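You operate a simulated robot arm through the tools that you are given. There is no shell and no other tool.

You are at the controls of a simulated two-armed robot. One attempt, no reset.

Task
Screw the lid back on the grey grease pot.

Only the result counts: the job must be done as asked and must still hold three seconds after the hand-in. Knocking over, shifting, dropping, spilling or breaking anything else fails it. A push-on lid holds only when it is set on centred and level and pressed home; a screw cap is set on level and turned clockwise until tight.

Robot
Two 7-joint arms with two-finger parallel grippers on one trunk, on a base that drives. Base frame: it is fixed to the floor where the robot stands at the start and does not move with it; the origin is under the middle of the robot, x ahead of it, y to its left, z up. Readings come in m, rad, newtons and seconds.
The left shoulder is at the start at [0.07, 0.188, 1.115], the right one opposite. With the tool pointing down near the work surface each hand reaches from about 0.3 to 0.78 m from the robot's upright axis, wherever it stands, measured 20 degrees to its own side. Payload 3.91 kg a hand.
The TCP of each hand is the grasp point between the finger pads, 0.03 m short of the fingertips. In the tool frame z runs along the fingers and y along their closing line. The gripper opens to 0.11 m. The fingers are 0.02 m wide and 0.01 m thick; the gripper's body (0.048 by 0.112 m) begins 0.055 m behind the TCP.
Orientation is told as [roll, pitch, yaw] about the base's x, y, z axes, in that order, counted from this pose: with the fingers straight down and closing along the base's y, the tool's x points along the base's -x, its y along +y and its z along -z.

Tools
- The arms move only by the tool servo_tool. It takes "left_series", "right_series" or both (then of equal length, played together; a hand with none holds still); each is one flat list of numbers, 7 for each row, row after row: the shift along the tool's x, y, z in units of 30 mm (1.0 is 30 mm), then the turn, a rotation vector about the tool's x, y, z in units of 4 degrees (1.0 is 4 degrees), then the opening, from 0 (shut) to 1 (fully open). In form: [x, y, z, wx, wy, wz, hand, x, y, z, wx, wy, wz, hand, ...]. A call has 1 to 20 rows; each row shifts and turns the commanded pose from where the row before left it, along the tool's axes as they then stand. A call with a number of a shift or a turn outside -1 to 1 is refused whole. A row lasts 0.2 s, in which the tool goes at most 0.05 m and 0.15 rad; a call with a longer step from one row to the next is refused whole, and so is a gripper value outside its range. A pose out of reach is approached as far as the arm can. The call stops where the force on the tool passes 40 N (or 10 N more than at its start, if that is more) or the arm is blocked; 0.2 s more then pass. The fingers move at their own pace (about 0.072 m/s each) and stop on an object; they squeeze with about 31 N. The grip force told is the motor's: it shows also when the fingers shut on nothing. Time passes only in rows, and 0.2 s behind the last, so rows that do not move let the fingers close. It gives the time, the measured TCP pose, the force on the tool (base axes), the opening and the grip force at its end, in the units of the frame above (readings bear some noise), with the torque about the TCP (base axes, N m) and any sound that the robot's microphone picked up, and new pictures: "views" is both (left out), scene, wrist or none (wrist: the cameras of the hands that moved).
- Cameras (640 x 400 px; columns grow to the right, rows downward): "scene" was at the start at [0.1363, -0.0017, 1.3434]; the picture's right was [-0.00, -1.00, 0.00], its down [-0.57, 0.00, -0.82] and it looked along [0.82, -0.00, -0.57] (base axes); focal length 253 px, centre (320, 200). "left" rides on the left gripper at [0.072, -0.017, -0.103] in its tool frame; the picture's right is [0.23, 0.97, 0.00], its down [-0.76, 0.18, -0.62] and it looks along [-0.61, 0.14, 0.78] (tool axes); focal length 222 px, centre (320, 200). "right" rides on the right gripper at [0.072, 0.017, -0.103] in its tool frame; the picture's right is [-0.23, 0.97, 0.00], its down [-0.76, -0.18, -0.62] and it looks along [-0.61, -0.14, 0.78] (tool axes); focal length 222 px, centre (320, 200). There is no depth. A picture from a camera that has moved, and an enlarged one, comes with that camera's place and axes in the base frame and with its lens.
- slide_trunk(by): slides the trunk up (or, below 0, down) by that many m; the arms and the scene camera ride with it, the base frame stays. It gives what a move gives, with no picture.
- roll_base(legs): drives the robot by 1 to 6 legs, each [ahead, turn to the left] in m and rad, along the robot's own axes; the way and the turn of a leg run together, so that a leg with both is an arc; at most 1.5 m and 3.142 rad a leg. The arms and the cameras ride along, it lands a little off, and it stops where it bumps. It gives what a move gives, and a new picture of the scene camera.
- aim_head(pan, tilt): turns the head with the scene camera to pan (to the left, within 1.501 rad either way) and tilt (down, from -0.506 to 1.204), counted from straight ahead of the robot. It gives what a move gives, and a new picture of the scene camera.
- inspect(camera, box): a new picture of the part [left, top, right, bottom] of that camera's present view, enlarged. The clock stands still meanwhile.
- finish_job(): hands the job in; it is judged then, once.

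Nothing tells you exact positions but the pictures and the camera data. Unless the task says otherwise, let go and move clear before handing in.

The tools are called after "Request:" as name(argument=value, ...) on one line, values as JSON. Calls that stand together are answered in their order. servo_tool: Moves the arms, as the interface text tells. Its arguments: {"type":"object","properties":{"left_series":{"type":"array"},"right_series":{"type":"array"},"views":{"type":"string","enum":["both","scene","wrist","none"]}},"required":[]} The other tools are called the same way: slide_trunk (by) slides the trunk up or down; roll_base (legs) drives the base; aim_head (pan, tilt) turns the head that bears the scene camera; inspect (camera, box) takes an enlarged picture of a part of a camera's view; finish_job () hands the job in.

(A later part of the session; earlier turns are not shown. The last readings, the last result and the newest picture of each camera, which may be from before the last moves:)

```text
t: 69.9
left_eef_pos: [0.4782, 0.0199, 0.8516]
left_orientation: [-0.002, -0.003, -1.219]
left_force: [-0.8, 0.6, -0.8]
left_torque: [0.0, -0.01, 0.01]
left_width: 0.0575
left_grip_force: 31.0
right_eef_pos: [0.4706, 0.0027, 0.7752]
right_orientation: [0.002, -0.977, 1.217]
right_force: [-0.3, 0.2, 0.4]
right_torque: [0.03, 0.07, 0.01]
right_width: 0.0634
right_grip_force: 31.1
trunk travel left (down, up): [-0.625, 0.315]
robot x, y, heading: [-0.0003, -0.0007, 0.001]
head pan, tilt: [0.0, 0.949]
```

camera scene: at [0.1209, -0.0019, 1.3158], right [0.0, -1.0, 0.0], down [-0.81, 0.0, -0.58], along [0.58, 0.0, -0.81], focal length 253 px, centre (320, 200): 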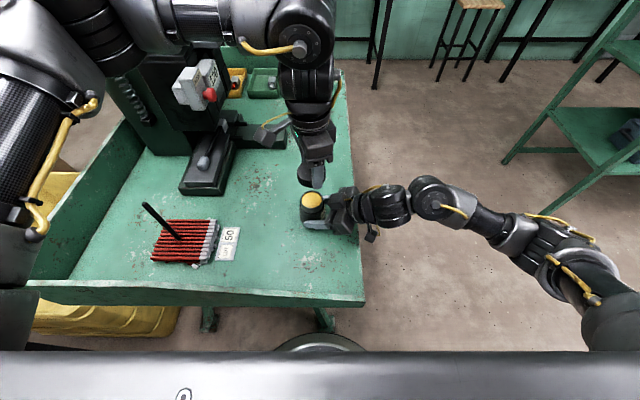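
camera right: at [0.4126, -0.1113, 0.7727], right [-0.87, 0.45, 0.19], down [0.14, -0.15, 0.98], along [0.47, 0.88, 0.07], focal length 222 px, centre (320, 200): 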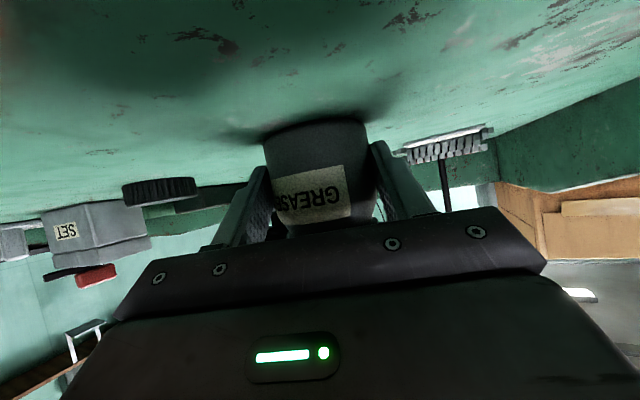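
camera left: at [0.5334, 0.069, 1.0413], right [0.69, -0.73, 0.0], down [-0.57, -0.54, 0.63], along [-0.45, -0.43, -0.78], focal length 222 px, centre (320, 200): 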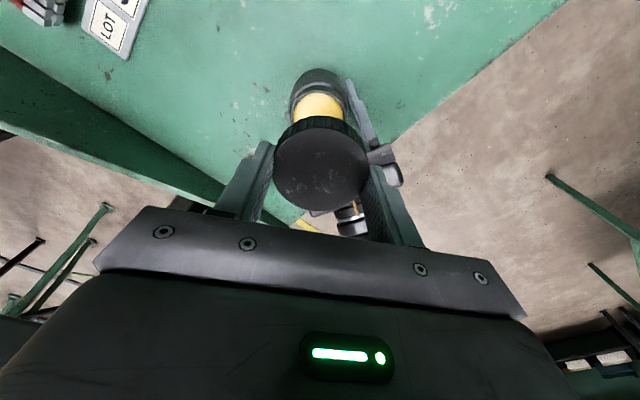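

Request:
servo_tool(left_series=[0, 0, 0.07, 0, 0, 0, 0.3, 0, 0, 0.07, 0, 0, 0, 0.3, 0, 0, 0, 0, 0, 0, 0.3], views="none")

```text
t: 70.7
left_eef_pos: [0.4776, 0.0184, 0.8466]
left_orientation: [-0.002, 0.0, -1.215]
left_force: [-0.5, -0.3, -0.6]
left_torque: [0.02, -0.02, 0.0]
left_width: 0.0576
left_grip_force: 31.0
right_eef_pos: [0.4723, 0.0014, 0.7755]
right_orientation: [0.002, -0.978, 1.219]
right_force: [-0.3, -0.1, 0.8]
right_torque: [0.08, 0.03, -0.02]
right_width: 0.0631
right_grip_force: 30.8
trunk travel left (down, up): [-0.625, 0.315]
robot x, y, heading: [0.0, -0.0036, -0.003]
head pan, tilt: [0.0, 0.949]
```

Request:
servo_tool(left_series=[0, 0, 0.05, 0, 0, 0, 0.3, 0, 0, 0.05, 0, 0, 0, 0.3, 0, 0, 0, 0, 0, 0, 0.3], views="none")

Request:
inspect(camera="scene", box=[290, 170, 350, 230])

Request:
inspect(camera="left", box=[250, 60, 390, 220])

```text
t: 71.5
left_eef_pos: [0.4785, 0.019, 0.8423]
left_orientation: [-0.002, -0.003, -1.216]
left_force: [0.9, 0.1, 0.4]
left_torque: [0.03, 0.0, 0.02]
left_width: 0.0576
left_grip_force: 31.1
right_eef_pos: [0.4728, 0.0015, 0.7747]
right_orientation: [0.003, -0.977, 1.218]
right_force: [0.4, -1.0, 1.5]
right_torque: [0.06, 0.07, -0.02]
right_width: 0.0629
right_grip_force: 30.8
trunk travel left (down, up): [-0.625, 0.315]
robot x, y, heading: [-0.0025, 0.0004, -0.002]
head pan, tilt: [0.0, 0.949]
```

```text
6.67 times, centred on (320, 200) of scene
camera zoom: at [0.1209, -0.0018, 1.3158], right [0.0, -1.0, 0.0], down [-0.81, 0.0, -0.58], along [0.58, 0.0, -0.81], focal length 1684 px, centre (320, 200)
```

zoom: 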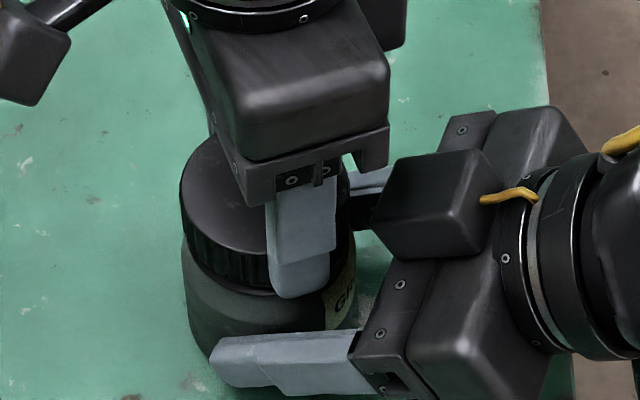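

```text
2.50 times, centred on (320, 140) of left
camera zoom: at [0.4372, 0.0807, 0.9469], right [0.83, 0.55, 0.0], down [0.43, -0.65, 0.62], along [0.34, -0.52, -0.78], focal length 555 px, centre (320, 350)
```

zoom: 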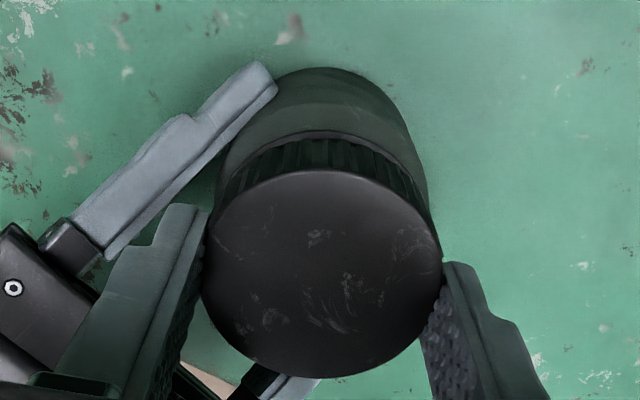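

The skirt is almost at the neck bead with no resistance yet. I'll keep lowering gently until it touches.

Request:
servo_tool(left_series=[0, 0, 0.04, 0, 0, 0, 0.3, 0, 0, 0.04, 0, 0, 0, 0.3, 0, 0, 0, 0, 0, 0, 0.3], views="none")

```text
t: 72.3
left_eef_pos: [0.4779, 0.0196, 0.8418]
left_orientation: [-0.004, -0.004, -1.215]
left_force: [0.7, -3.9, 4.3]
left_torque: [-0.13, -0.11, 0.01]
left_width: 0.0575
left_grip_force: 30.6
right_eef_pos: [0.472, 0.0019, 0.7761]
right_orientation: [0.001, -0.978, 1.22]
right_force: [0.3, 4.6, -0.2]
right_torque: [-0.1, 0.01, -0.01]
right_width: 0.0631
right_grip_force: 31.3
trunk travel left (down, up): [-0.625, 0.315]
robot x, y, heading: [-0.0025, 0.0003, -0.0]
head pan, tilt: [0.0, 0.949]
```

Contact: about 4 N upward, with a 4 N sideways push toward −y, so the lid is slightly too far to +y. I'll shift 1 mm to −y and start turning clockwise gently.

Request:
servo_tool(left_series=[-0.03, -0.012, 0.01, 0, 0, 0, 0.3, 0, 0, 0, 0, 0, 0, 0.3], views="none")

```text
t: 72.9
left_eef_pos: [0.4789, 0.0193, 0.8409]
left_orientation: [-0.002, -0.001, -1.218]
left_force: [-2.0, -2.2, 14.2]
left_torque: [0.0, 0.05, 0.02]
left_width: 0.0577
left_grip_force: 31.2
right_eef_pos: [0.4711, 0.0028, 0.7767]
right_orientation: [0.003, -0.975, 1.219]
right_force: [4.2, 5.0, -2.4]
right_torque: [0.25, 0.26, -0.06]
right_width: 0.063
right_grip_force: 30.7
trunk travel left (down, up): [-0.625, 0.315]
robot x, y, heading: [-0.0021, 0.0009, -0.003]
head pan, tilt: [0.0, 0.949]
```

It is now seated with 14 N down and little side force. Now I'll turn clockwise 20° and read the torque.

Request:
servo_tool(left_series=[0, 0, 0, 0, 0, 1, 0.3, 0, 0, 0, 0, 0, 1, 0.3, 0, 0, 0, 0, 0, 1, 0.3, 0, 0, 0, 0, 0, 1, 0.3, 0, 0, 0, 0, 0, 1, 0.3, 0, 0, 0, 0, 0, 0, 0.3], views="none")

Request:
inspect(camera="scene", box=[290, 170, 350, 230])

```text
t: 74.3
left_eef_pos: [0.4773, 0.019, 0.8405]
left_orientation: [-0.004, 0.0, -1.567]
left_force: [-3.5, 8.1, 13.3]
left_torque: [0.2, 0.07, 0.02]
left_width: 0.0579
left_grip_force: 31.3
right_eef_pos: [0.4707, 0.0022, 0.7759]
right_orientation: [0.002, -0.976, 1.22]
right_force: [1.9, -5.2, -2.8]
right_torque: [0.4, 0.27, -0.09]
right_width: 0.0631
right_grip_force: 31.2
trunk travel left (down, up): [-0.625, 0.315]
robot x, y, heading: [-0.002, -0.0014, 0.001]
head pan, tilt: [0.0, 0.949]
```

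```text
6.67 times, centred on (320, 200) of scene
camera zoom: at [0.1202, -0.0013, 1.3159], right [0.0, -1.0, 0.0], down [-0.81, 0.0, -0.58], along [0.58, 0.0, -0.81], focal length 1684 px, centre (320, 200)
```

zoom: 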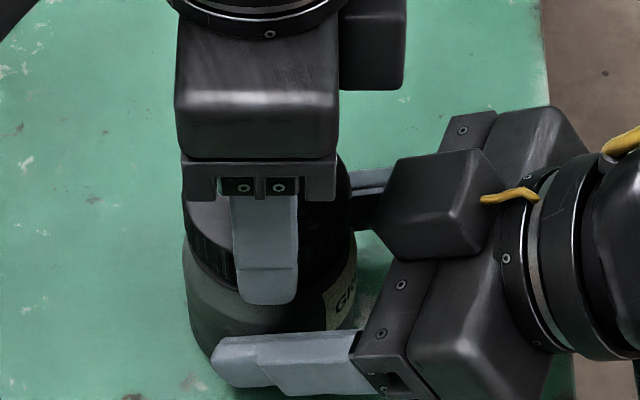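

The lid turned 20° with no torque build-up; there's an 8 N side force, so I'll nudge to keep it centred and continue clockwise.

Request:
servo_tool(left_series=[0.017, -0.007, 0, 0, 0, 1, 0.3, 0, 0, 0, 0, 0, 1, 0.3, 0, 0, 0, 0, 0, 1, 0.3, 0, 0, 0, 0, 0, 1, 0.3, 0, 0, 0, 0, 0, 1, 0.3, 0, 0, 0, 0, 0, 0, 0.3], views="wrist")

```text
t: 75.7
left_eef_pos: [0.4774, 0.0191, 0.8407]
left_orientation: [0.001, 0.0, -1.916]
left_force: [0.0, 4.3, 7.7]
left_torque: [0.11, 0.03, 0.0]
left_width: 0.0579
left_grip_force: 31.1
right_eef_pos: [0.4721, 0.0014, 0.7758]
right_orientation: [0.003, -0.977, 1.222]
right_force: [0.2, -5.5, -2.1]
right_torque: [-0.14, 0.0, -0.07]
right_width: 0.0633
right_grip_force: 30.8
trunk travel left (down, up): [-0.625, 0.315]
robot x, y, heading: [-0.0003, -0.0034, -0.001]
head pan, tilt: [0.0, 0.949]
camera left: at [0.486, 0.0919, 0.944], right [0.99, -0.12, 0.0], down [-0.09, -0.78, 0.62], along [-0.07, -0.62, -0.78], focal length 222 px, centre (320, 200)
```

left: 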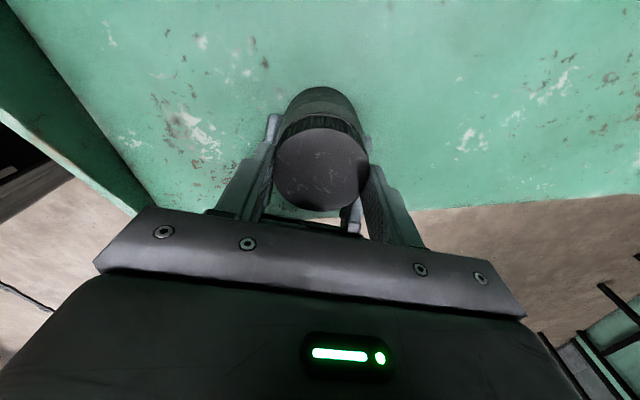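

The upward force dropped as it turned, which suggests the threads are drawing the lid down. Continuing another 40° clockwise with a slight downward feed.

Request:
servo_tool(left_series=[0.009, -0.003, 0.0015, 0, 0, 1, 0.3, 0, 0, 0.0015, 0, 0, 1, 0.3, 0, 0, 0.0015, 0, 0, 1, 0.3, 0, 0, 0.0015, 0, 0, 1, 0.3, 0, 0, 0.0015, 0, 0, 1, 0.3, 0, 0, 0.0015, 0, 0, 1, 0.3, 0, 0, 0.0015, 0, 0, 1, 0.3, 0, 0, 0.0015, 0, 0, 1, 0.3, 0, 0, 0.0015, 0, 0, 1, 0.3, 0, 0, 0.0015, 0, 0, 1, 0.3, 0, 0, 0, 0, 0, 0, 0.3], views="wrist")

```text
t: 78.1
left_eef_pos: [0.477, 0.0191, 0.8403]
left_orientation: [0.0, -0.002, -2.615]
left_force: [2.0, 0.6, 0.2]
left_torque: [0.02, -0.02, -0.02]
left_width: 0.0573
left_grip_force: 30.7
right_eef_pos: [0.4727, 0.0025, 0.7758]
right_orientation: [0.002, -0.976, 1.221]
right_force: [-2.4, 0.5, -0.7]
right_torque: [-0.04, -0.16, 0.06]
right_width: 0.0631
right_grip_force: 30.9
trunk travel left (down, up): [-0.625, 0.315]
robot x, y, heading: [-0.0001, 0.0005, 0.002]
head pan, tilt: [0.0, 0.949]
camera left: at [0.5316, 0.0695, 0.944], right [0.69, -0.73, 0.0], down [-0.57, -0.54, 0.63], along [-0.45, -0.43, -0.78], focal length 222 px, centre (320, 200)
```

left: 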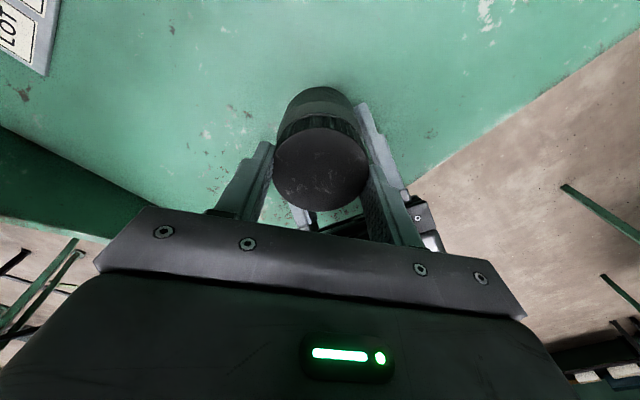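

All forces dropped to near zero after 80°, so the lid has followed the thread down. I'll regrip: open slightly, swing the hand back counter-clockwise, and take a fresh grip.

Request:
servo_tool(left_series=[0, 0, 0, 0, 0, 0, 0.68, 0, 0, 0, 0, 0, 0, 0.68, 0, 0, 0, 0, 0, -1, 0.68, 0, 0, 0, 0, 0, -1, 0.68, 0, 0, 0, 0, 0, -1, 0.68, 0, 0, 0, 0, 0, -1, 0.68, 0, 0, 0, 0, 0, -1, 0.68, 0, 0, 0, 0, 0, -1, 0.68, 0, 0, 0, 0, 0, -1, 0.68, 0, 0, 0, 0, 0, -1, 0.68, 0, 0, 0, 0, 0, -1, 0.68, 0, 0, 0, 0, 0, -1, 0.68, 0, 0, 0, 0, 0, -1, 0.68, 0, 0, 0, 0, 0, -1, 0.68, 0, 0, 0, 0, 0, -1, 0.68, 0, 0, 0, 0, 0, -1, 0.68, 0, 0, 0, 0, 0, -1, 0.68, 0, 0, 0, 0, 0, -1, 0.68, 0, 0, 0, 0, 0, -1, 0.68, 0, 0, 0, 0, 0, -1, 0.68], views="both")

Request:
inspect(camera="scene", box=[290, 170, 350, 230])

```text
t: 82.3
left_eef_pos: [0.4777, 0.0196, 0.8406]
left_orientation: [-0.001, -0.002, -1.356]
left_force: [0.5, 0.5, 0.0]
left_torque: [-0.02, 0.02, -0.01]
left_width: 0.0748
left_grip_force: 0.0
right_eef_pos: [0.4707, 0.0014, 0.7755]
right_orientation: [0.003, -0.976, 1.218]
right_force: [2.1, -0.7, 0.6]
right_torque: [-0.08, -0.04, 0.0]
right_width: 0.0632
right_grip_force: 31.5
trunk travel left (down, up): [-0.625, 0.315]
robot x, y, heading: [-0.0031, 0.0016, -0.001]
head pan, tilt: [0.0, 0.949]
camera scene: at [0.1209, -0.0018, 1.3158], right [0.0, -1.0, 0.0], down [-0.81, 0.0, -0.58], along [0.58, 0.0, -0.81], focal length 253 px, centre (320, 200)
camera left: at [0.4462, 0.0855, 0.944], right [0.9, 0.43, 0.0], down [0.34, -0.7, 0.62], along [0.27, -0.56, -0.78], focal length 222 px, centre (320, 200)
```

scene: 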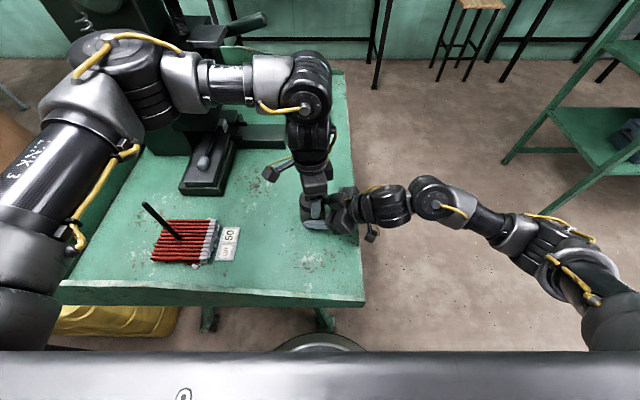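
left: 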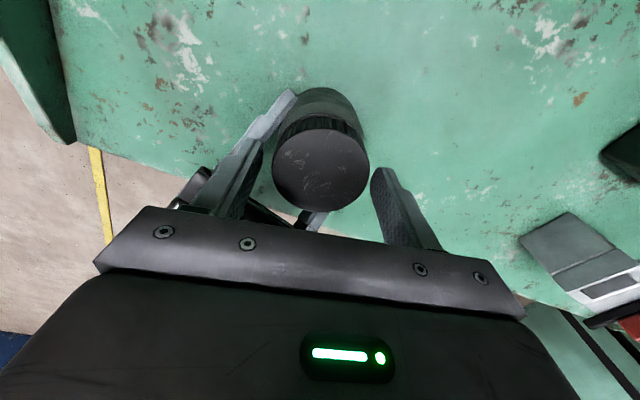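

```text
6.67 times, centred on (320, 200) of scene
camera zoom: at [0.1209, -0.0018, 1.3158], right [0.0, -1.0, 0.0], down [-0.81, 0.0, -0.58], along [0.58, 0.0, -0.81], focal length 1684 px, centre (320, 200)
```

zoom: 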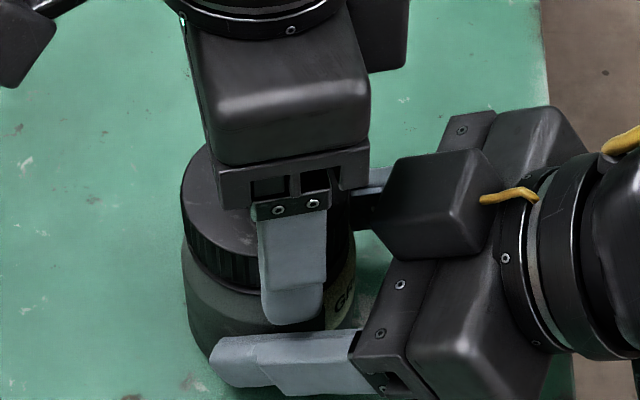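

The lid sits level on the pot and stayed put. I'll close again and turn another stroke clockwise.

Request:
servo_tool(left_series=[0, 0, 0.02, 0, 0, 0, 0.3, 0, 0, 0, 0, 0, 0, 0.3, 0, 0, 0, 0, 0, 0, 0.3, 0, 0, 0, 0, 0, 0, 0.3], views="none")

```text
t: 83.3
left_eef_pos: [0.4788, 0.0186, 0.8391]
left_orientation: [-0.003, -0.003, -1.357]
left_force: [2.9, 1.5, 3.4]
left_torque: [0.05, -0.1, -0.01]
left_width: 0.0576
left_grip_force: 31.2
right_eef_pos: [0.4703, 0.0016, 0.7768]
right_orientation: [0.003, -0.976, 1.221]
right_force: [0.0, -1.5, 1.3]
right_torque: [0.04, -0.17, 0.0]
right_width: 0.0634
right_grip_force: 31.3
trunk travel left (down, up): [-0.625, 0.315]
robot x, y, heading: [-0.0007, 0.0027, -0.0]
head pan, tilt: [0.0, 0.949]
```

Request:
servo_tool(left_series=[0, 0, 0.002, 0, 0, 1, 0.3, 0, 0, 0.002, 0, 0, 1, 0.3, 0, 0, 0.002, 0, 0, 1, 0.3, 0, 0, 0.002, 0, 0, 1, 0.3, 0, 0, 0.002, 0, 0, 1, 0.3, 0, 0, 0.002, 0, 0, 1, 0.3, 0, 0, 0.002, 0, 0, 1, 0.3, 0, 0, 0.002, 0, 0, 1, 0.3, 0, 0, 0.002, 0, 0, 1, 0.3, 0, 0, 0.002, 0, 0, 1, 0.3], views="none")

```text
t: 85.5
left_eef_pos: [0.4774, 0.0191, 0.8388]
left_orientation: [-0.002, -0.003, -2.055]
left_force: [2.1, 0.4, 3.7]
left_torque: [0.03, -0.05, 0.01]
left_width: 0.0573
left_grip_force: 30.3
right_eef_pos: [0.4721, 0.002, 0.7749]
right_orientation: [0.003, -0.978, 1.219]
right_force: [-1.3, 0.1, 0.7]
right_torque: [0.02, 0.0, 0.04]
right_width: 0.0633
right_grip_force: 31.0
trunk travel left (down, up): [-0.625, 0.315]
robot x, y, heading: [0.0022, 0.0025, 0.003]
head pan, tilt: [0.0, 0.949]
```

Torque is still low; continuing the stroke.

Request:
servo_tool(left_series=[0, 0, 0.002, 0, 0, 1, 0.3, 0, 0, 0.002, 0, 0, 1, 0.3, 0, 0, 0.002, 0, 0, 1, 0.3, 0, 0, 0.002, 0, 0, 1, 0.3, 0, 0, 0.002, 0, 0, 1, 0.3, 0, 0, 0.002, 0, 0, 1, 0.3, 0, 0, 0.002, 0, 0, 1, 0.3, 0, 0, 0.002, 0, 0, 1, 0.3, 0, 0, 0.002, 0, 0, 1, 0.3], views="wrist")

```text
t: 87.5
left_eef_pos: [0.4774, 0.0202, 0.8392]
left_orientation: [0.002, -0.004, -2.685]
left_force: [-6.5, -0.3, 8.3]
left_torque: [0.09, 0.22, -0.02]
left_width: 0.0578
left_grip_force: 31.0
right_eef_pos: [0.4713, 0.0026, 0.7754]
right_orientation: [0.003, -0.978, 1.219]
right_force: [6.6, 1.9, -2.7]
right_torque: [-0.22, 0.32, -0.1]
right_width: 0.0634
right_grip_force: 31.5
trunk travel left (down, up): [-0.625, 0.315]
robot x, y, heading: [0.0017, 0.0024, 0.001]
head pan, tilt: [0.0, 0.949]
camera left: at [0.5352, 0.0659, 0.9419], right [0.63, -0.77, 0.0], down [-0.6, -0.49, 0.63], along [-0.48, -0.4, -0.78], focal length 222 px, centre (320, 200)
```

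left: 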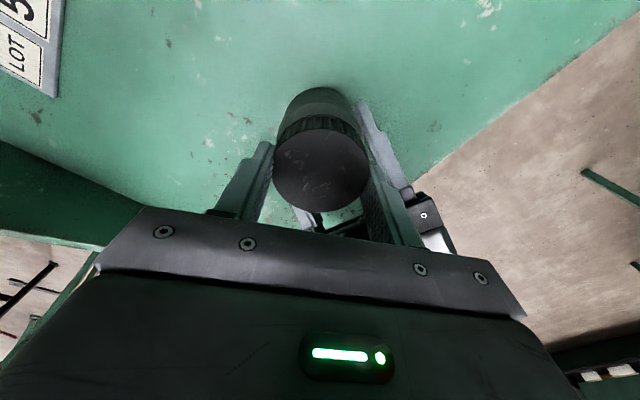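

About 156° turned so far. I'll look closely at the lid and neck to see whether it is descending evenly.

Request:
inspect(camera="scene", box=[298, 180, 338, 220])

Request:
inspect(camera="left", box=[260, 80, 380, 220])

```text
10.00 times, centred on (318, 200) of scene
camera zoom: at [0.1204, -0.0016, 1.3159], right [0.0, -1.0, 0.0], down [-0.81, 0.0, -0.58], along [0.58, 0.0, -0.81], focal length 2526 px, centre (340, 200)
```

zoom: 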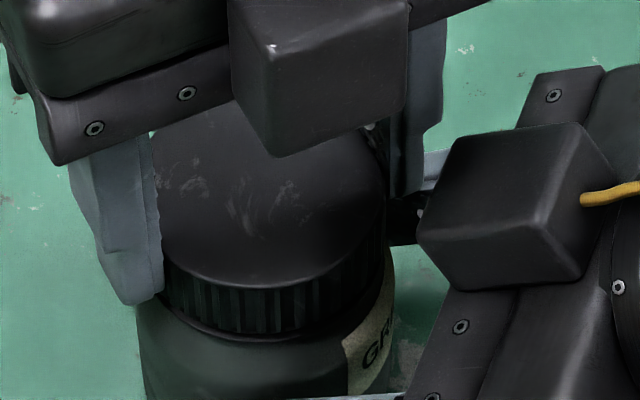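

```text
2.86 times, centred on (320, 150) of left
camera zoom: at [0.5352, 0.0659, 0.9419], right [0.63, -0.77, 0.0], down [-0.6, -0.49, 0.63], along [-0.48, -0.4, -0.78], focal length 635 px, centre (320, 343)
```

zoom: 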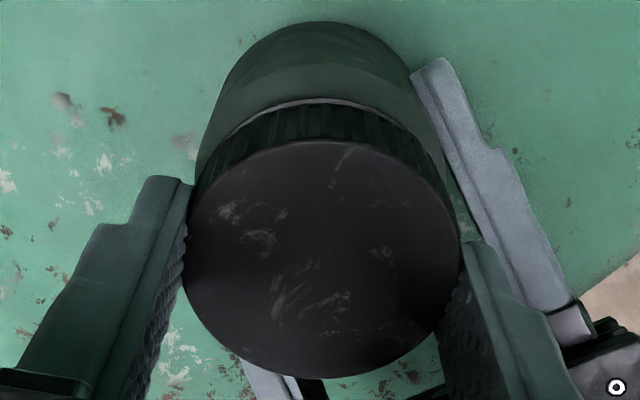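

The lid is level, its skirt is nearly at the bead, and the scratch marks show it is turning with the hand while the pot stays still. I'll regrip for another stroke.

Request:
servo_tool(left_series=[0, 0, 0, 0, 0, 0, 0.68, 0, 0, 0, 0, 0, 0, 0.68, 0, 0, 0, 0, 0, -1, 0.68, 0, 0, 0, 0, 0, -1, 0.68, 0, 0, 0, 0, 0, -1, 0.68, 0, 0, 0, 0, 0, -1, 0.68, 0, 0, 0, 0, 0, -1, 0.68, 0, 0, 0, 0, 0, -1, 0.68, 0, 0, 0, 0, 0, -1, 0.68, 0, 0, 0, 0, 0, -1, 0.68, 0, 0, 0, 0, 0, -1, 0.68, 0, 0, 0, 0, 0, -1, 0.68, 0, 0, 0, 0, 0, -1, 0.68, 0, 0, 0, 0, 0, -1, 0.68, 0, 0, 0, 0, 0, -1, 0.68, 0, 0, 0, 0, 0, -1, 0.68, 0, 0, 0, 0, 0, -1, 0.68, 0, 0, 0, 0, 0, -1, 0.68, 0, 0, 0, 0, 0, -1, 0.68, 0, 0, 0, 0, 0, -1, 0.68], views="none")

Request:
servo_tool(left_series=[0, 0, 0, 0, 0, -1, 0.68, 0, 0, 0, 0, 0, -1, 0.68, 0, 0, 0, 0, 0, -1, 0.68, 0, 0, 0, 0, 0, -1, 0.68, 0, 0, 0, 0, 0, -1, 0.68, 0, 0, 0, 0, 0, 0, 0.68], views="wrist")

```text
t: 91.7
left_eef_pos: [0.4764, 0.019, 0.8385]
left_orientation: [-0.003, -0.002, -1.426]
left_force: [0.0, -0.2, -0.1]
left_torque: [-0.02, 0.0, 0.01]
left_width: 0.0749
left_grip_force: 0.0
right_eef_pos: [0.4715, 0.0026, 0.7754]
right_orientation: [0.001, -0.976, 1.219]
right_force: [0.0, 1.0, -0.1]
right_torque: [0.0, -0.04, -0.01]
right_width: 0.0631
right_grip_force: 30.9
trunk travel left (down, up): [-0.625, 0.315]
robot x, y, heading: [-0.002, -0.0017, 0.003]
head pan, tilt: [0.0, 0.949]
```

```text
t: 93.1
left_eef_pos: [0.4762, 0.0196, 0.8384]
left_orientation: [-0.004, -0.002, -1.078]
left_force: [0.0, -0.3, -0.7]
left_torque: [0.0, -0.01, 0.0]
left_width: 0.0747
left_grip_force: 0.0
right_eef_pos: [0.4722, 0.0015, 0.7767]
right_orientation: [0.001, -0.978, 1.218]
right_force: [0.0, 0.7, 0.6]
right_torque: [-0.03, -0.08, -0.01]
right_width: 0.0631
right_grip_force: 31.1
trunk travel left (down, up): [-0.625, 0.315]
robot x, y, heading: [-0.0004, -0.0007, 0.001]
head pan, tilt: [0.0, 0.949]
camera left: at [0.4284, 0.074, 0.9421], right [0.75, 0.66, 0.0], down [0.52, -0.58, 0.62], along [0.41, -0.47, -0.78], focal length 222 px, centre (320, 200)
```

left: 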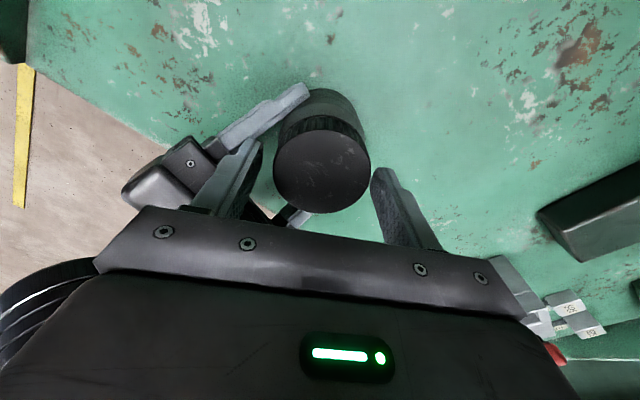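

Request:
servo_tool(left_series=[-0.03, 0.02, 0, 0, 0, 0, 0.68, 0, 0, 0, 0, 0, 0, 0.3, 0, 0, 0, 0, 0, 0, 0.3, 0, 0, 0, 0, 0, 0, 0.3, 0, 0, 0, 0, 0, 1, 0.3, 0, 0, 0, 0, 0, 1, 0.3, 0, 0, 0, 0, 0, 1, 0.3, 0, 0, 0, 0, 0, 1, 0.3, 0, 0, 0, 0, 0, 1, 0.3, 0, 0, 0, 0, 0, 1, 0.3, 0, 0, 0, 0, 0, 1, 0.3, 0, 0, 0, 0, 0, 1, 0.3, 0, 0, 0, 0, 0, 1, 0.3, 0, 0, 0, 0, 0, 1, 0.3], views="none")

Request:
servo_tool(left_series=[0, 0, 0, 0, 0, 1, 0.3, 0, 0, 0, 0, 0, 1, 0.3, 0, 0, 0, 0, 0, 1, 0.3, 0, 0, 0, 0, 0, 1, 0.3, 0, 0, 0, 0, 0, 1, 0.3, 0, 0, 0, 0, 0, 1, 0.3, 0, 0, 0, 0, 0, 1, 0.3, 0, 0, 0, 0, 0, 1, 0.3, 0, 0, 0, 0, 0, 1, 0.3, 0, 0, 0, 0, 0, 1, 0.3, 0, 0, 0, 0, 0, 1, 0.3, 0, 0, 0, 0, 0, 1, 0.3, 0, 0, 0, 0, 0, 1, 0.3], views="wrist")

```text
t: 96.1
left_eef_pos: [0.4787, 0.0191, 0.8392]
left_orientation: [-0.003, -0.002, -1.776]
left_force: [-0.8, 0.4, -0.3]
left_torque: [-0.02, 0.09, 1.04]
left_width: 0.0578
left_grip_force: 30.8
right_eef_pos: [0.4725, 0.0026, 0.776]
right_orientation: [0.002, -0.977, 1.219]
right_force: [2.4, 0.4, 1.8]
right_torque: [-0.01, -0.13, -1.05]
right_width: 0.0629
right_grip_force: 31.0
trunk travel left (down, up): [-0.625, 0.315]
robot x, y, heading: [0.0024, -0.0004, -0.004]
head pan, tilt: [0.0, 0.949]
```

```text
t: 98.7
left_eef_pos: [0.4769, 0.0209, 0.839]
left_orientation: [-0.007, -0.002, -2.595]
left_force: [-2.5, 3.6, 6.4]
left_torque: [0.16, 0.12, 0.39]
left_width: 0.0575
left_grip_force: 31.1
right_eef_pos: [0.4739, -0.0004, 0.7759]
right_orientation: [-0.008, -0.972, 1.214]
right_force: [0.0, -2.2, 2.3]
right_torque: [0.08, -0.03, -0.37]
right_width: 0.0636
right_grip_force: 30.8
trunk travel left (down, up): [-0.625, 0.315]
robot x, y, heading: [-0.0032, 0.0015, 0.005]
head pan, tilt: [0.0, 0.949]
stopped in row 12 (left hand): the force on the tool passed its limit at 41 N (the readings are from after the stop); the commanded pose is now the measured one
camera left: at [0.5308, 0.072, 0.943], right [0.7, -0.71, -0.01], down [-0.56, -0.55, 0.62], along [-0.45, -0.43, -0.78], focal length 222 px, centre (320, 200)
```

left: 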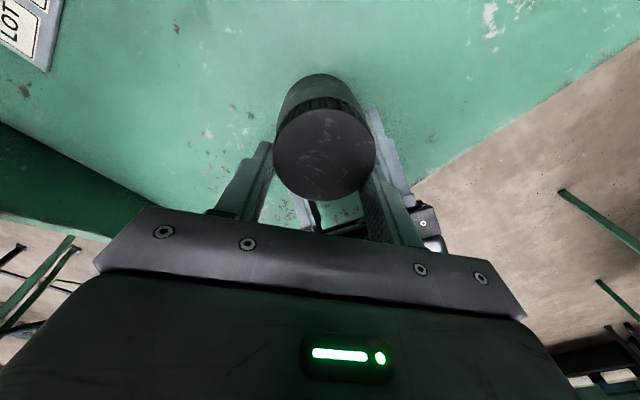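

The torque rose to about 1 N·m and then the stop triggered, so the lid became tight around 195° of turning. I'll look closely at the lid before doing anything else.

Request:
inspect(camera="left", box=[250, 60, 400, 220])

Request:
inspect(camera="scene", box=[298, 180, 338, 220])

Request:
inspect(camera="right", box=[200, 80, 440, 230])

```text
2.50 times, centred on (325, 140) of left
camera zoom: at [0.5308, 0.072, 0.943], right [0.7, -0.71, -0.01], down [-0.56, -0.55, 0.62], along [-0.45, -0.43, -0.78], focal length 555 px, centre (308, 350)
```

zoom: 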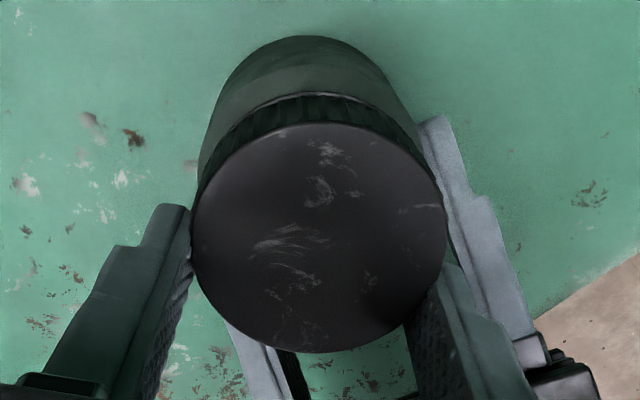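

```text
10.00 times, centred on (318, 200) of scene
camera zoom: at [0.1195, -0.0015, 1.316], right [0.0, -1.0, 0.0], down [-0.81, 0.0, -0.58], along [0.58, 0.0, -0.81], focal length 2526 px, centre (340, 200)
```

zoom: 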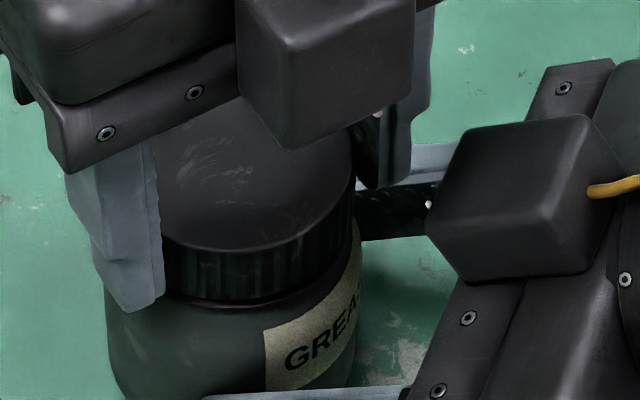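

```text
2.67 times, centred on (320, 155) of right
camera zoom: at [0.4139, -0.113, 0.7729], right [-0.87, 0.46, 0.18], down [0.13, -0.14, 0.98], along [0.48, 0.87, 0.06], focal length 592 px, centre (320, 320)
```

zoom: 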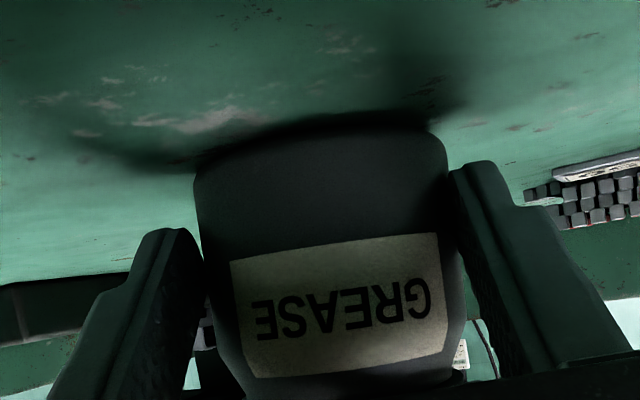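

The lid turned freely, then the torque climbed to about 1 N·m, and past that the pot and lid slipped together in the grips (the pot moved about 7 mm toward the right fingertips). It appears tight. I'll open the left hand and lift it clear to check the lid and pot.

Request:
servo_tool(left_series=[0, 0, 0, 0, 0, 0, 0.7, 0, 0, 0, 0, 0, 0, 0.75, 0, 0, 0, 0, 0, 0, 0.75, 0, 0, -0.5, 0, 0, 0, 0.75, 0, 0, -0.8, 0, 0, 0, 0.75, 0, 0, -0.8, 0, 0, 0, 0.75, 0, 0, -0.8, 0, 0, 0, 0.75], views="both")

Request:
inspect(camera="scene", box=[290, 175, 350, 235])

Request:
inspect(camera="left", box=[240, 40, 400, 180])

```text
t: 100.3
left_eef_pos: [0.477, 0.0203, 0.9253]
left_orientation: [-0.006, -0.003, -2.595]
left_force: [0.0, 0.6, 0.0]
left_torque: [-0.01, 0.04, 0.04]
left_width: 0.0824
left_grip_force: 0.1
right_eef_pos: [0.4749, -0.0008, 0.7753]
right_orientation: [-0.006, -0.974, 1.216]
right_force: [-0.5, -1.7, 7.7]
right_torque: [0.03, -0.23, -0.08]
right_width: 0.0638
right_grip_force: 30.9
trunk travel left (down, up): [-0.625, 0.315]
robot x, y, heading: [-0.0009, 0.0028, -0.001]
head pan, tilt: [0.0, 0.949]
camera scene: at [0.12, -0.0019, 1.3159], right [0.0, -1.0, 0.0], down [-0.81, 0.0, -0.58], along [0.58, 0.0, -0.81], focal length 253 px, centre (320, 200)
camera left: at [0.531, 0.0712, 1.0299], right [0.7, -0.71, -0.01], down [-0.56, -0.55, 0.62], along [-0.45, -0.43, -0.78], focal length 222 px, centre (320, 200)
```

scene: 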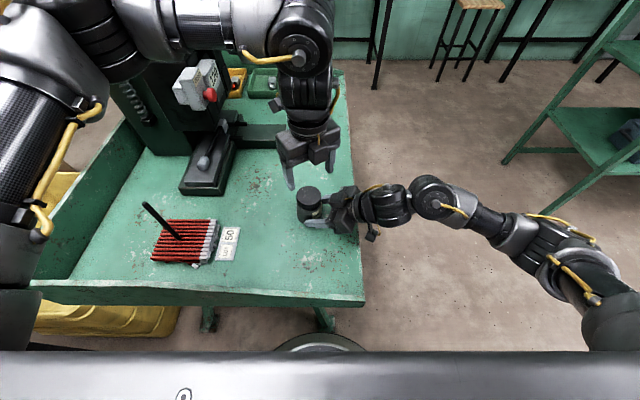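
left: 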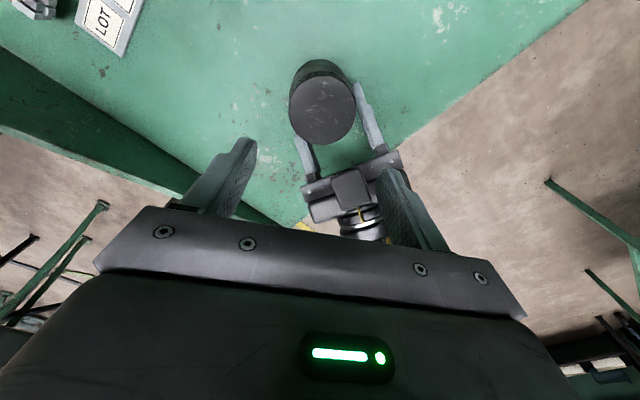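

```text
6.67 times, centred on (320, 205) of scene
camera zoom: at [0.12, -0.0019, 1.3159], right [0.0, -1.0, 0.0], down [-0.81, 0.0, -0.58], along [0.58, 0.0, -0.81], focal length 1684 px, centre (320, 167)
```

zoom: 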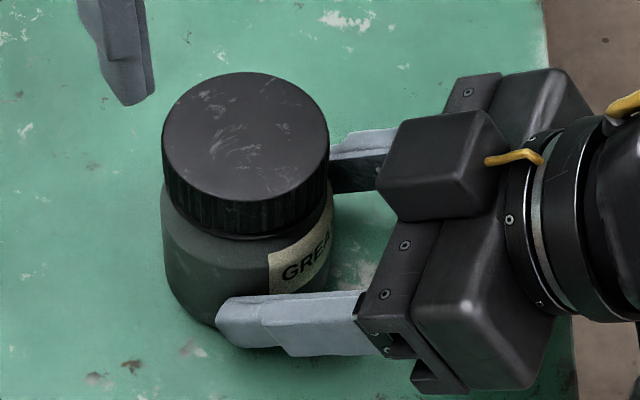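

```text
2.86 times, centred on (320, 110) of left
camera zoom: at [0.531, 0.0712, 1.0299], right [0.7, -0.71, -0.01], down [-0.56, -0.55, 0.62], along [-0.45, -0.43, -0.78], focal length 635 px, centre (320, 457)
```

zoom: 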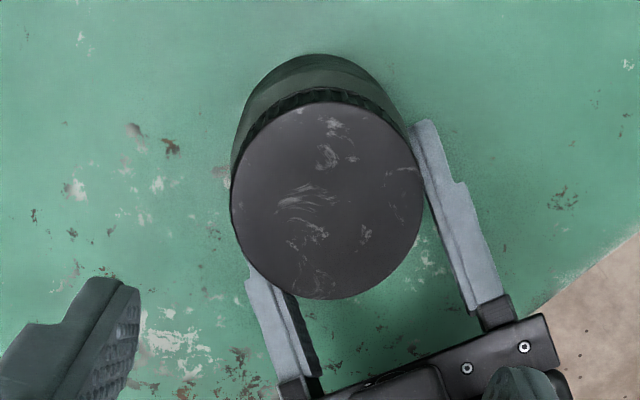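

The lid is on and level, but the pot slid to about (0.4865, 0.0255), right at the right fingertips. To verify tightness safely, I'll open the right hand, move it forward for a proper hold, and grip again.

Request:
servo_tool(right_series=[0, 0, 0, 0, 0, 0, 0.65, 0, 0, 0, 0, 0, 0, 0.8, 0, 0, 0, 0, 0, 0, 0.8, -0.11, -0.03, 0.16, 0, 0, 0, 0.8, -0.11, -0.03, 0.16, 0, 0, 0, 0.8, 0, 0, 0, 0, 0, 0, 0.8], views="both")

Request:
inspect(camera="scene", box=[290, 175, 350, 235])

Request:
inspect(camera="left", box=[240, 40, 400, 180])

```text
t: 101.7
left_eef_pos: [0.4771, 0.0217, 0.9252]
left_orientation: [-0.006, -0.001, -2.597]
left_force: [-0.1, 0.1, -0.6]
left_torque: [0.02, 0.03, -0.01]
left_width: 0.0825
left_grip_force: 0.1
right_eef_pos: [0.4799, 0.01, 0.7747]
right_orientation: [-0.004, -0.972, 1.215]
right_force: [0.7, 0.8, 0.3]
right_torque: [0.0, -0.01, -0.03]
right_width: 0.088
right_grip_force: 0.0
trunk travel left (down, up): [-0.625, 0.315]
robot x, y, heading: [-0.001, -0.0013, -0.001]
head pan, tilt: [0.0, 0.949]
camera scene: at [0.1208, -0.0018, 1.3158], right [0.0, -1.0, 0.0], down [-0.81, 0.0, -0.58], along [0.58, 0.0, -0.81], focal length 253 px, centre (320, 200)
camera right: at [0.4198, -0.1024, 0.7724], right [-0.87, 0.46, 0.19], down [0.13, -0.14, 0.98], along [0.48, 0.87, 0.06], focal length 222 px, centre (320, 200)
```

scene: 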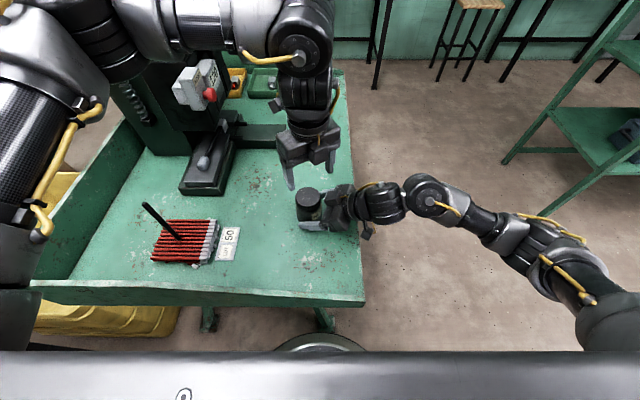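
right: 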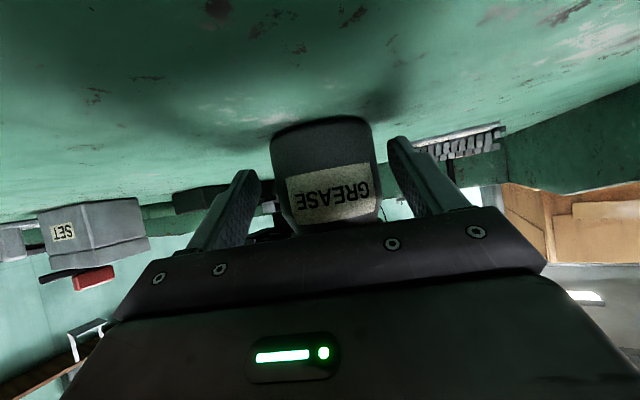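

```text
6.67 times, centred on (320, 205) of scene
camera zoom: at [0.1208, -0.0018, 1.3158], right [0.0, -1.0, 0.0], down [-0.81, 0.0, -0.58], along [0.58, 0.0, -0.81], focal length 1684 px, centre (320, 167)
```

zoom: 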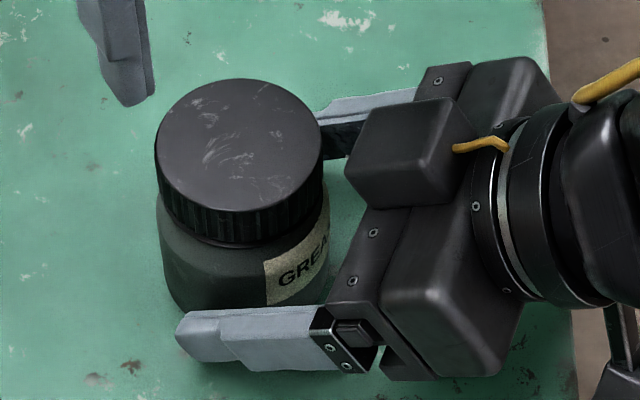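

```text
2.86 times, centred on (320, 110) of left
camera zoom: at [0.5317, 0.0711, 1.0292], right [0.7, -0.71, -0.01], down [-0.56, -0.55, 0.62], along [-0.45, -0.43, -0.78], focal length 635 px, centre (320, 457)
```

zoom: 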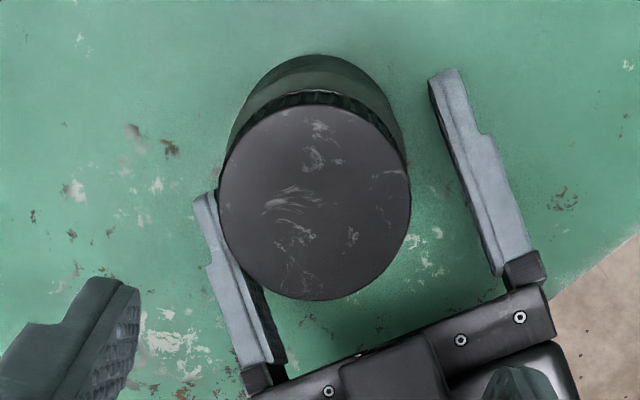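

The pot stands upright with the lid level at about (0.4845, 0.0276). I'll centre the right hand a little better, close it on the pot again, and turn the left hand back 40° in the air meanwhile.

Request:
servo_tool(right_series=[-0.076, 0.06, 0.11, 0, 0, 0, 0.8, 0, 0, 0, 0, 0, 0, 0.8, 0, 0, 0, 0, 0, 0, 0.6, 0, 0, 0, 0, 0, 0, 0.5, 0, 0, 0, 0, 0, 0, 0.3, 0, 0, 0, 0, 0, 0, 0.3, 0, 0, 0, 0, 0, 0, 0.3, 0, 0, 0, 0, 0, 0, 0.3, 0, 0, 0, 0, 0, 0, 0.3, 0, 0, 0, 0, 0, 0, 0.3], left_series=[0, 0, 0, 0, 0, -1, 0.75, 0, 0, 0, 0, 0, -1, 0.75, 0, 0, 0, 0, 0, -1, 0.75, 0, 0, 0, 0, 0, -1, 0.75, 0, 0, 0, 0, 0, -1, 0.75, 0, 0, 0, 0, 0, -1, 0.75, 0, 0, 0, 0, 0, -1, 0.75, 0, 0, 0, 0, 0, -1, 0.75, 0, 0, 0, 0, 0, -1, 0.75, 0, 0, 0, 0, 0, -1, 0.75], views="none")

Request:
inspect(camera="scene", box=[290, 175, 350, 235])

Request:
inspect(camera="left", box=[240, 40, 400, 180])

```text
t: 103.9
left_eef_pos: [0.4786, 0.02, 0.9246]
left_orientation: [-0.008, 0.001, -1.898]
left_force: [-0.4, -0.5, -0.4]
left_torque: [-0.02, -0.01, 0.04]
left_width: 0.0826
left_grip_force: 0.1
right_eef_pos: [0.4796, 0.014, 0.7756]
right_orientation: [-0.004, -0.973, 1.216]
right_force: [-0.6, -0.1, -0.2]
right_torque: [0.05, 0.09, 0.04]
right_width: 0.0645
right_grip_force: 30.7
trunk travel left (down, up): [-0.625, 0.315]
robot x, y, heading: [-0.0009, -0.0011, -0.003]
head pan, tilt: [0.0, 0.949]
```

```text
6.67 times, centred on (320, 205) of scene
camera zoom: at [0.1208, -0.0017, 1.3158], right [0.0, -1.0, 0.0], down [-0.81, 0.0, -0.58], along [0.58, 0.0, -0.81], focal length 1684 px, centre (320, 167)
```

zoom: 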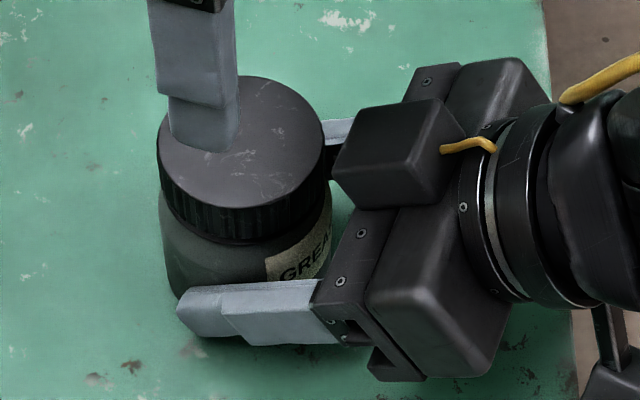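

```text
2.86 times, centred on (320, 110) of left
camera zoom: at [0.4866, 0.0931, 1.0291], right [1.0, -0.1, -0.01], down [-0.07, -0.78, 0.62], along [-0.06, -0.62, -0.78], focal length 635 px, centre (320, 457)
```

zoom: 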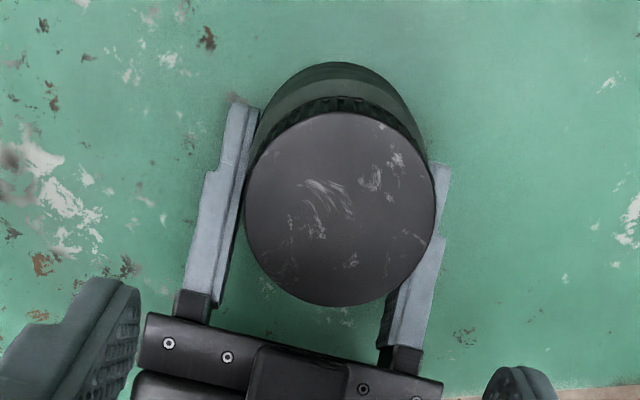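

The pot is held properly again. The lid centre is at about (0.485, 0.027), so I'll bring the left hand over it, lower, and grip the lid for a careful tightness test.

Request:
servo_tool(left_series=[0.15, 0.07, 0, 0.037, 0.109, 0, 0.75, 0.143, 0.073, 0, 0, 0, 0, 0.75, 0, 0, 0.9, 0, 0, 0, 0.75, 0, 0, 0.9, 0, 0, 0, 0.75, 0, 0, 0.7, 0, 0, 0, 0.75, 0, 0, 0.2, 0, 0, 0, 0.75, 0, 0, 0.1, 0, 0, 0, 0.75, 0, 0, 0, 0, 0, 0, 0.75], views="wrist")

Request:
inspect(camera="scene", box=[290, 175, 350, 235])

```text
t: 105.7
left_eef_pos: [0.4866, 0.0275, 0.8416]
left_orientation: [-0.008, 0.009, -1.898]
left_force: [0.6, 0.2, 0.0]
left_torque: [-0.02, 0.01, -0.02]
left_width: 0.0826
left_grip_force: 0.1
right_eef_pos: [0.4797, 0.0139, 0.7743]
right_orientation: [-0.003, -0.972, 1.215]
right_force: [-0.4, 0.7, -0.7]
right_torque: [0.03, 0.01, 0.01]
right_width: 0.0645
right_grip_force: 30.7
trunk travel left (down, up): [-0.625, 0.315]
robot x, y, heading: [0.0001, -0.0014, 0.0]
head pan, tilt: [0.0, 0.949]
camera left: at [0.4938, 0.1003, 0.946], right [1.0, -0.1, -0.01], down [-0.07, -0.79, 0.61], along [-0.07, -0.61, -0.79], focal length 222 px, centre (320, 200)
```

left: 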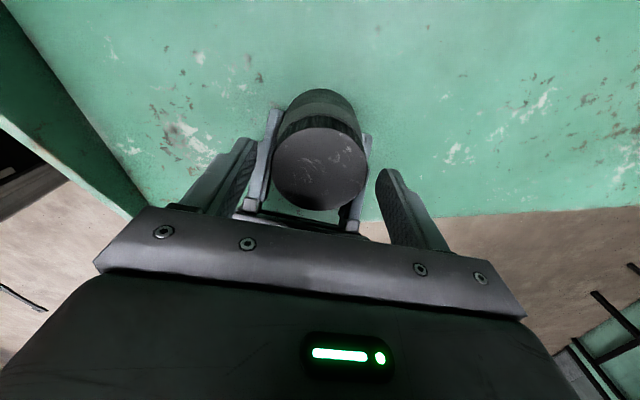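

```text
6.67 times, centred on (320, 205) of scene
camera zoom: at [0.1209, -0.0017, 1.3158], right [0.0, -1.0, 0.0], down [-0.81, 0.0, -0.58], along [0.58, 0.0, -0.81], focal length 1684 px, centre (320, 167)
```

zoom: 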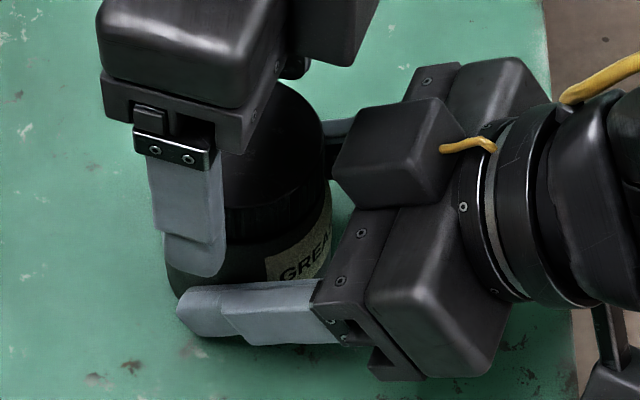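

Request:
servo_tool(left_series=[0, 0, 0.03, -0.115, -0.129, 0, 0.75, 0, 0, 0, 0, 0, 0, 0.5, 0, 0, 0, 0, 0, 0, 0.3, 0, 0, 0, 0, 0, 0, 0.3, 0, 0, 0, 0, 0, 0, 0.3], views="none")

```text
t: 106.9
left_eef_pos: [0.4856, 0.0291, 0.8407]
left_orientation: [-0.002, 0.001, -1.899]
left_force: [-3.3, 0.3, -0.7]
left_torque: [-0.02, 0.08, 0.01]
left_width: 0.0579
left_grip_force: 31.1
right_eef_pos: [0.4799, 0.0153, 0.7741]
right_orientation: [-0.003, -0.97, 1.213]
right_force: [2.4, 0.3, -0.1]
right_torque: [0.05, 0.22, -0.04]
right_width: 0.0642
right_grip_force: 31.2
trunk travel left (down, up): [-0.625, 0.315]
robot x, y, heading: [-0.0003, -0.0029, -0.008]
head pan, tilt: [0.0, 0.949]
```

The lid is gripped with little side load. Now a short clockwise test turn of 8°, reading the torque.

Request:
servo_tool(left_series=[0, 0, 0, 0, 0, 1, 0.3, 0, 0, 0, 0, 0, 1, 0.3, 0, 0, 0, 0, 0, 0, 0.3], views="none")

```text
t: 107.7
left_eef_pos: [0.4857, 0.0294, 0.8398]
left_orientation: [-0.003, 0.003, -2.037]
left_force: [5.1, 14.3, 2.3]
left_torque: [0.37, -0.23, 0.66]
left_width: 0.0579
left_grip_force: 30.9
right_eef_pos: [0.4801, 0.0127, 0.7743]
right_orientation: [-0.004, -0.973, 1.214]
right_force: [-3.0, -16.4, 2.7]
right_torque: [0.43, -0.03, -0.63]
right_width: 0.0632
right_grip_force: 31.4
trunk travel left (down, up): [-0.625, 0.315]
robot x, y, heading: [0.0004, -0.0037, 0.003]
head pan, tilt: [0.0, 0.949]
```

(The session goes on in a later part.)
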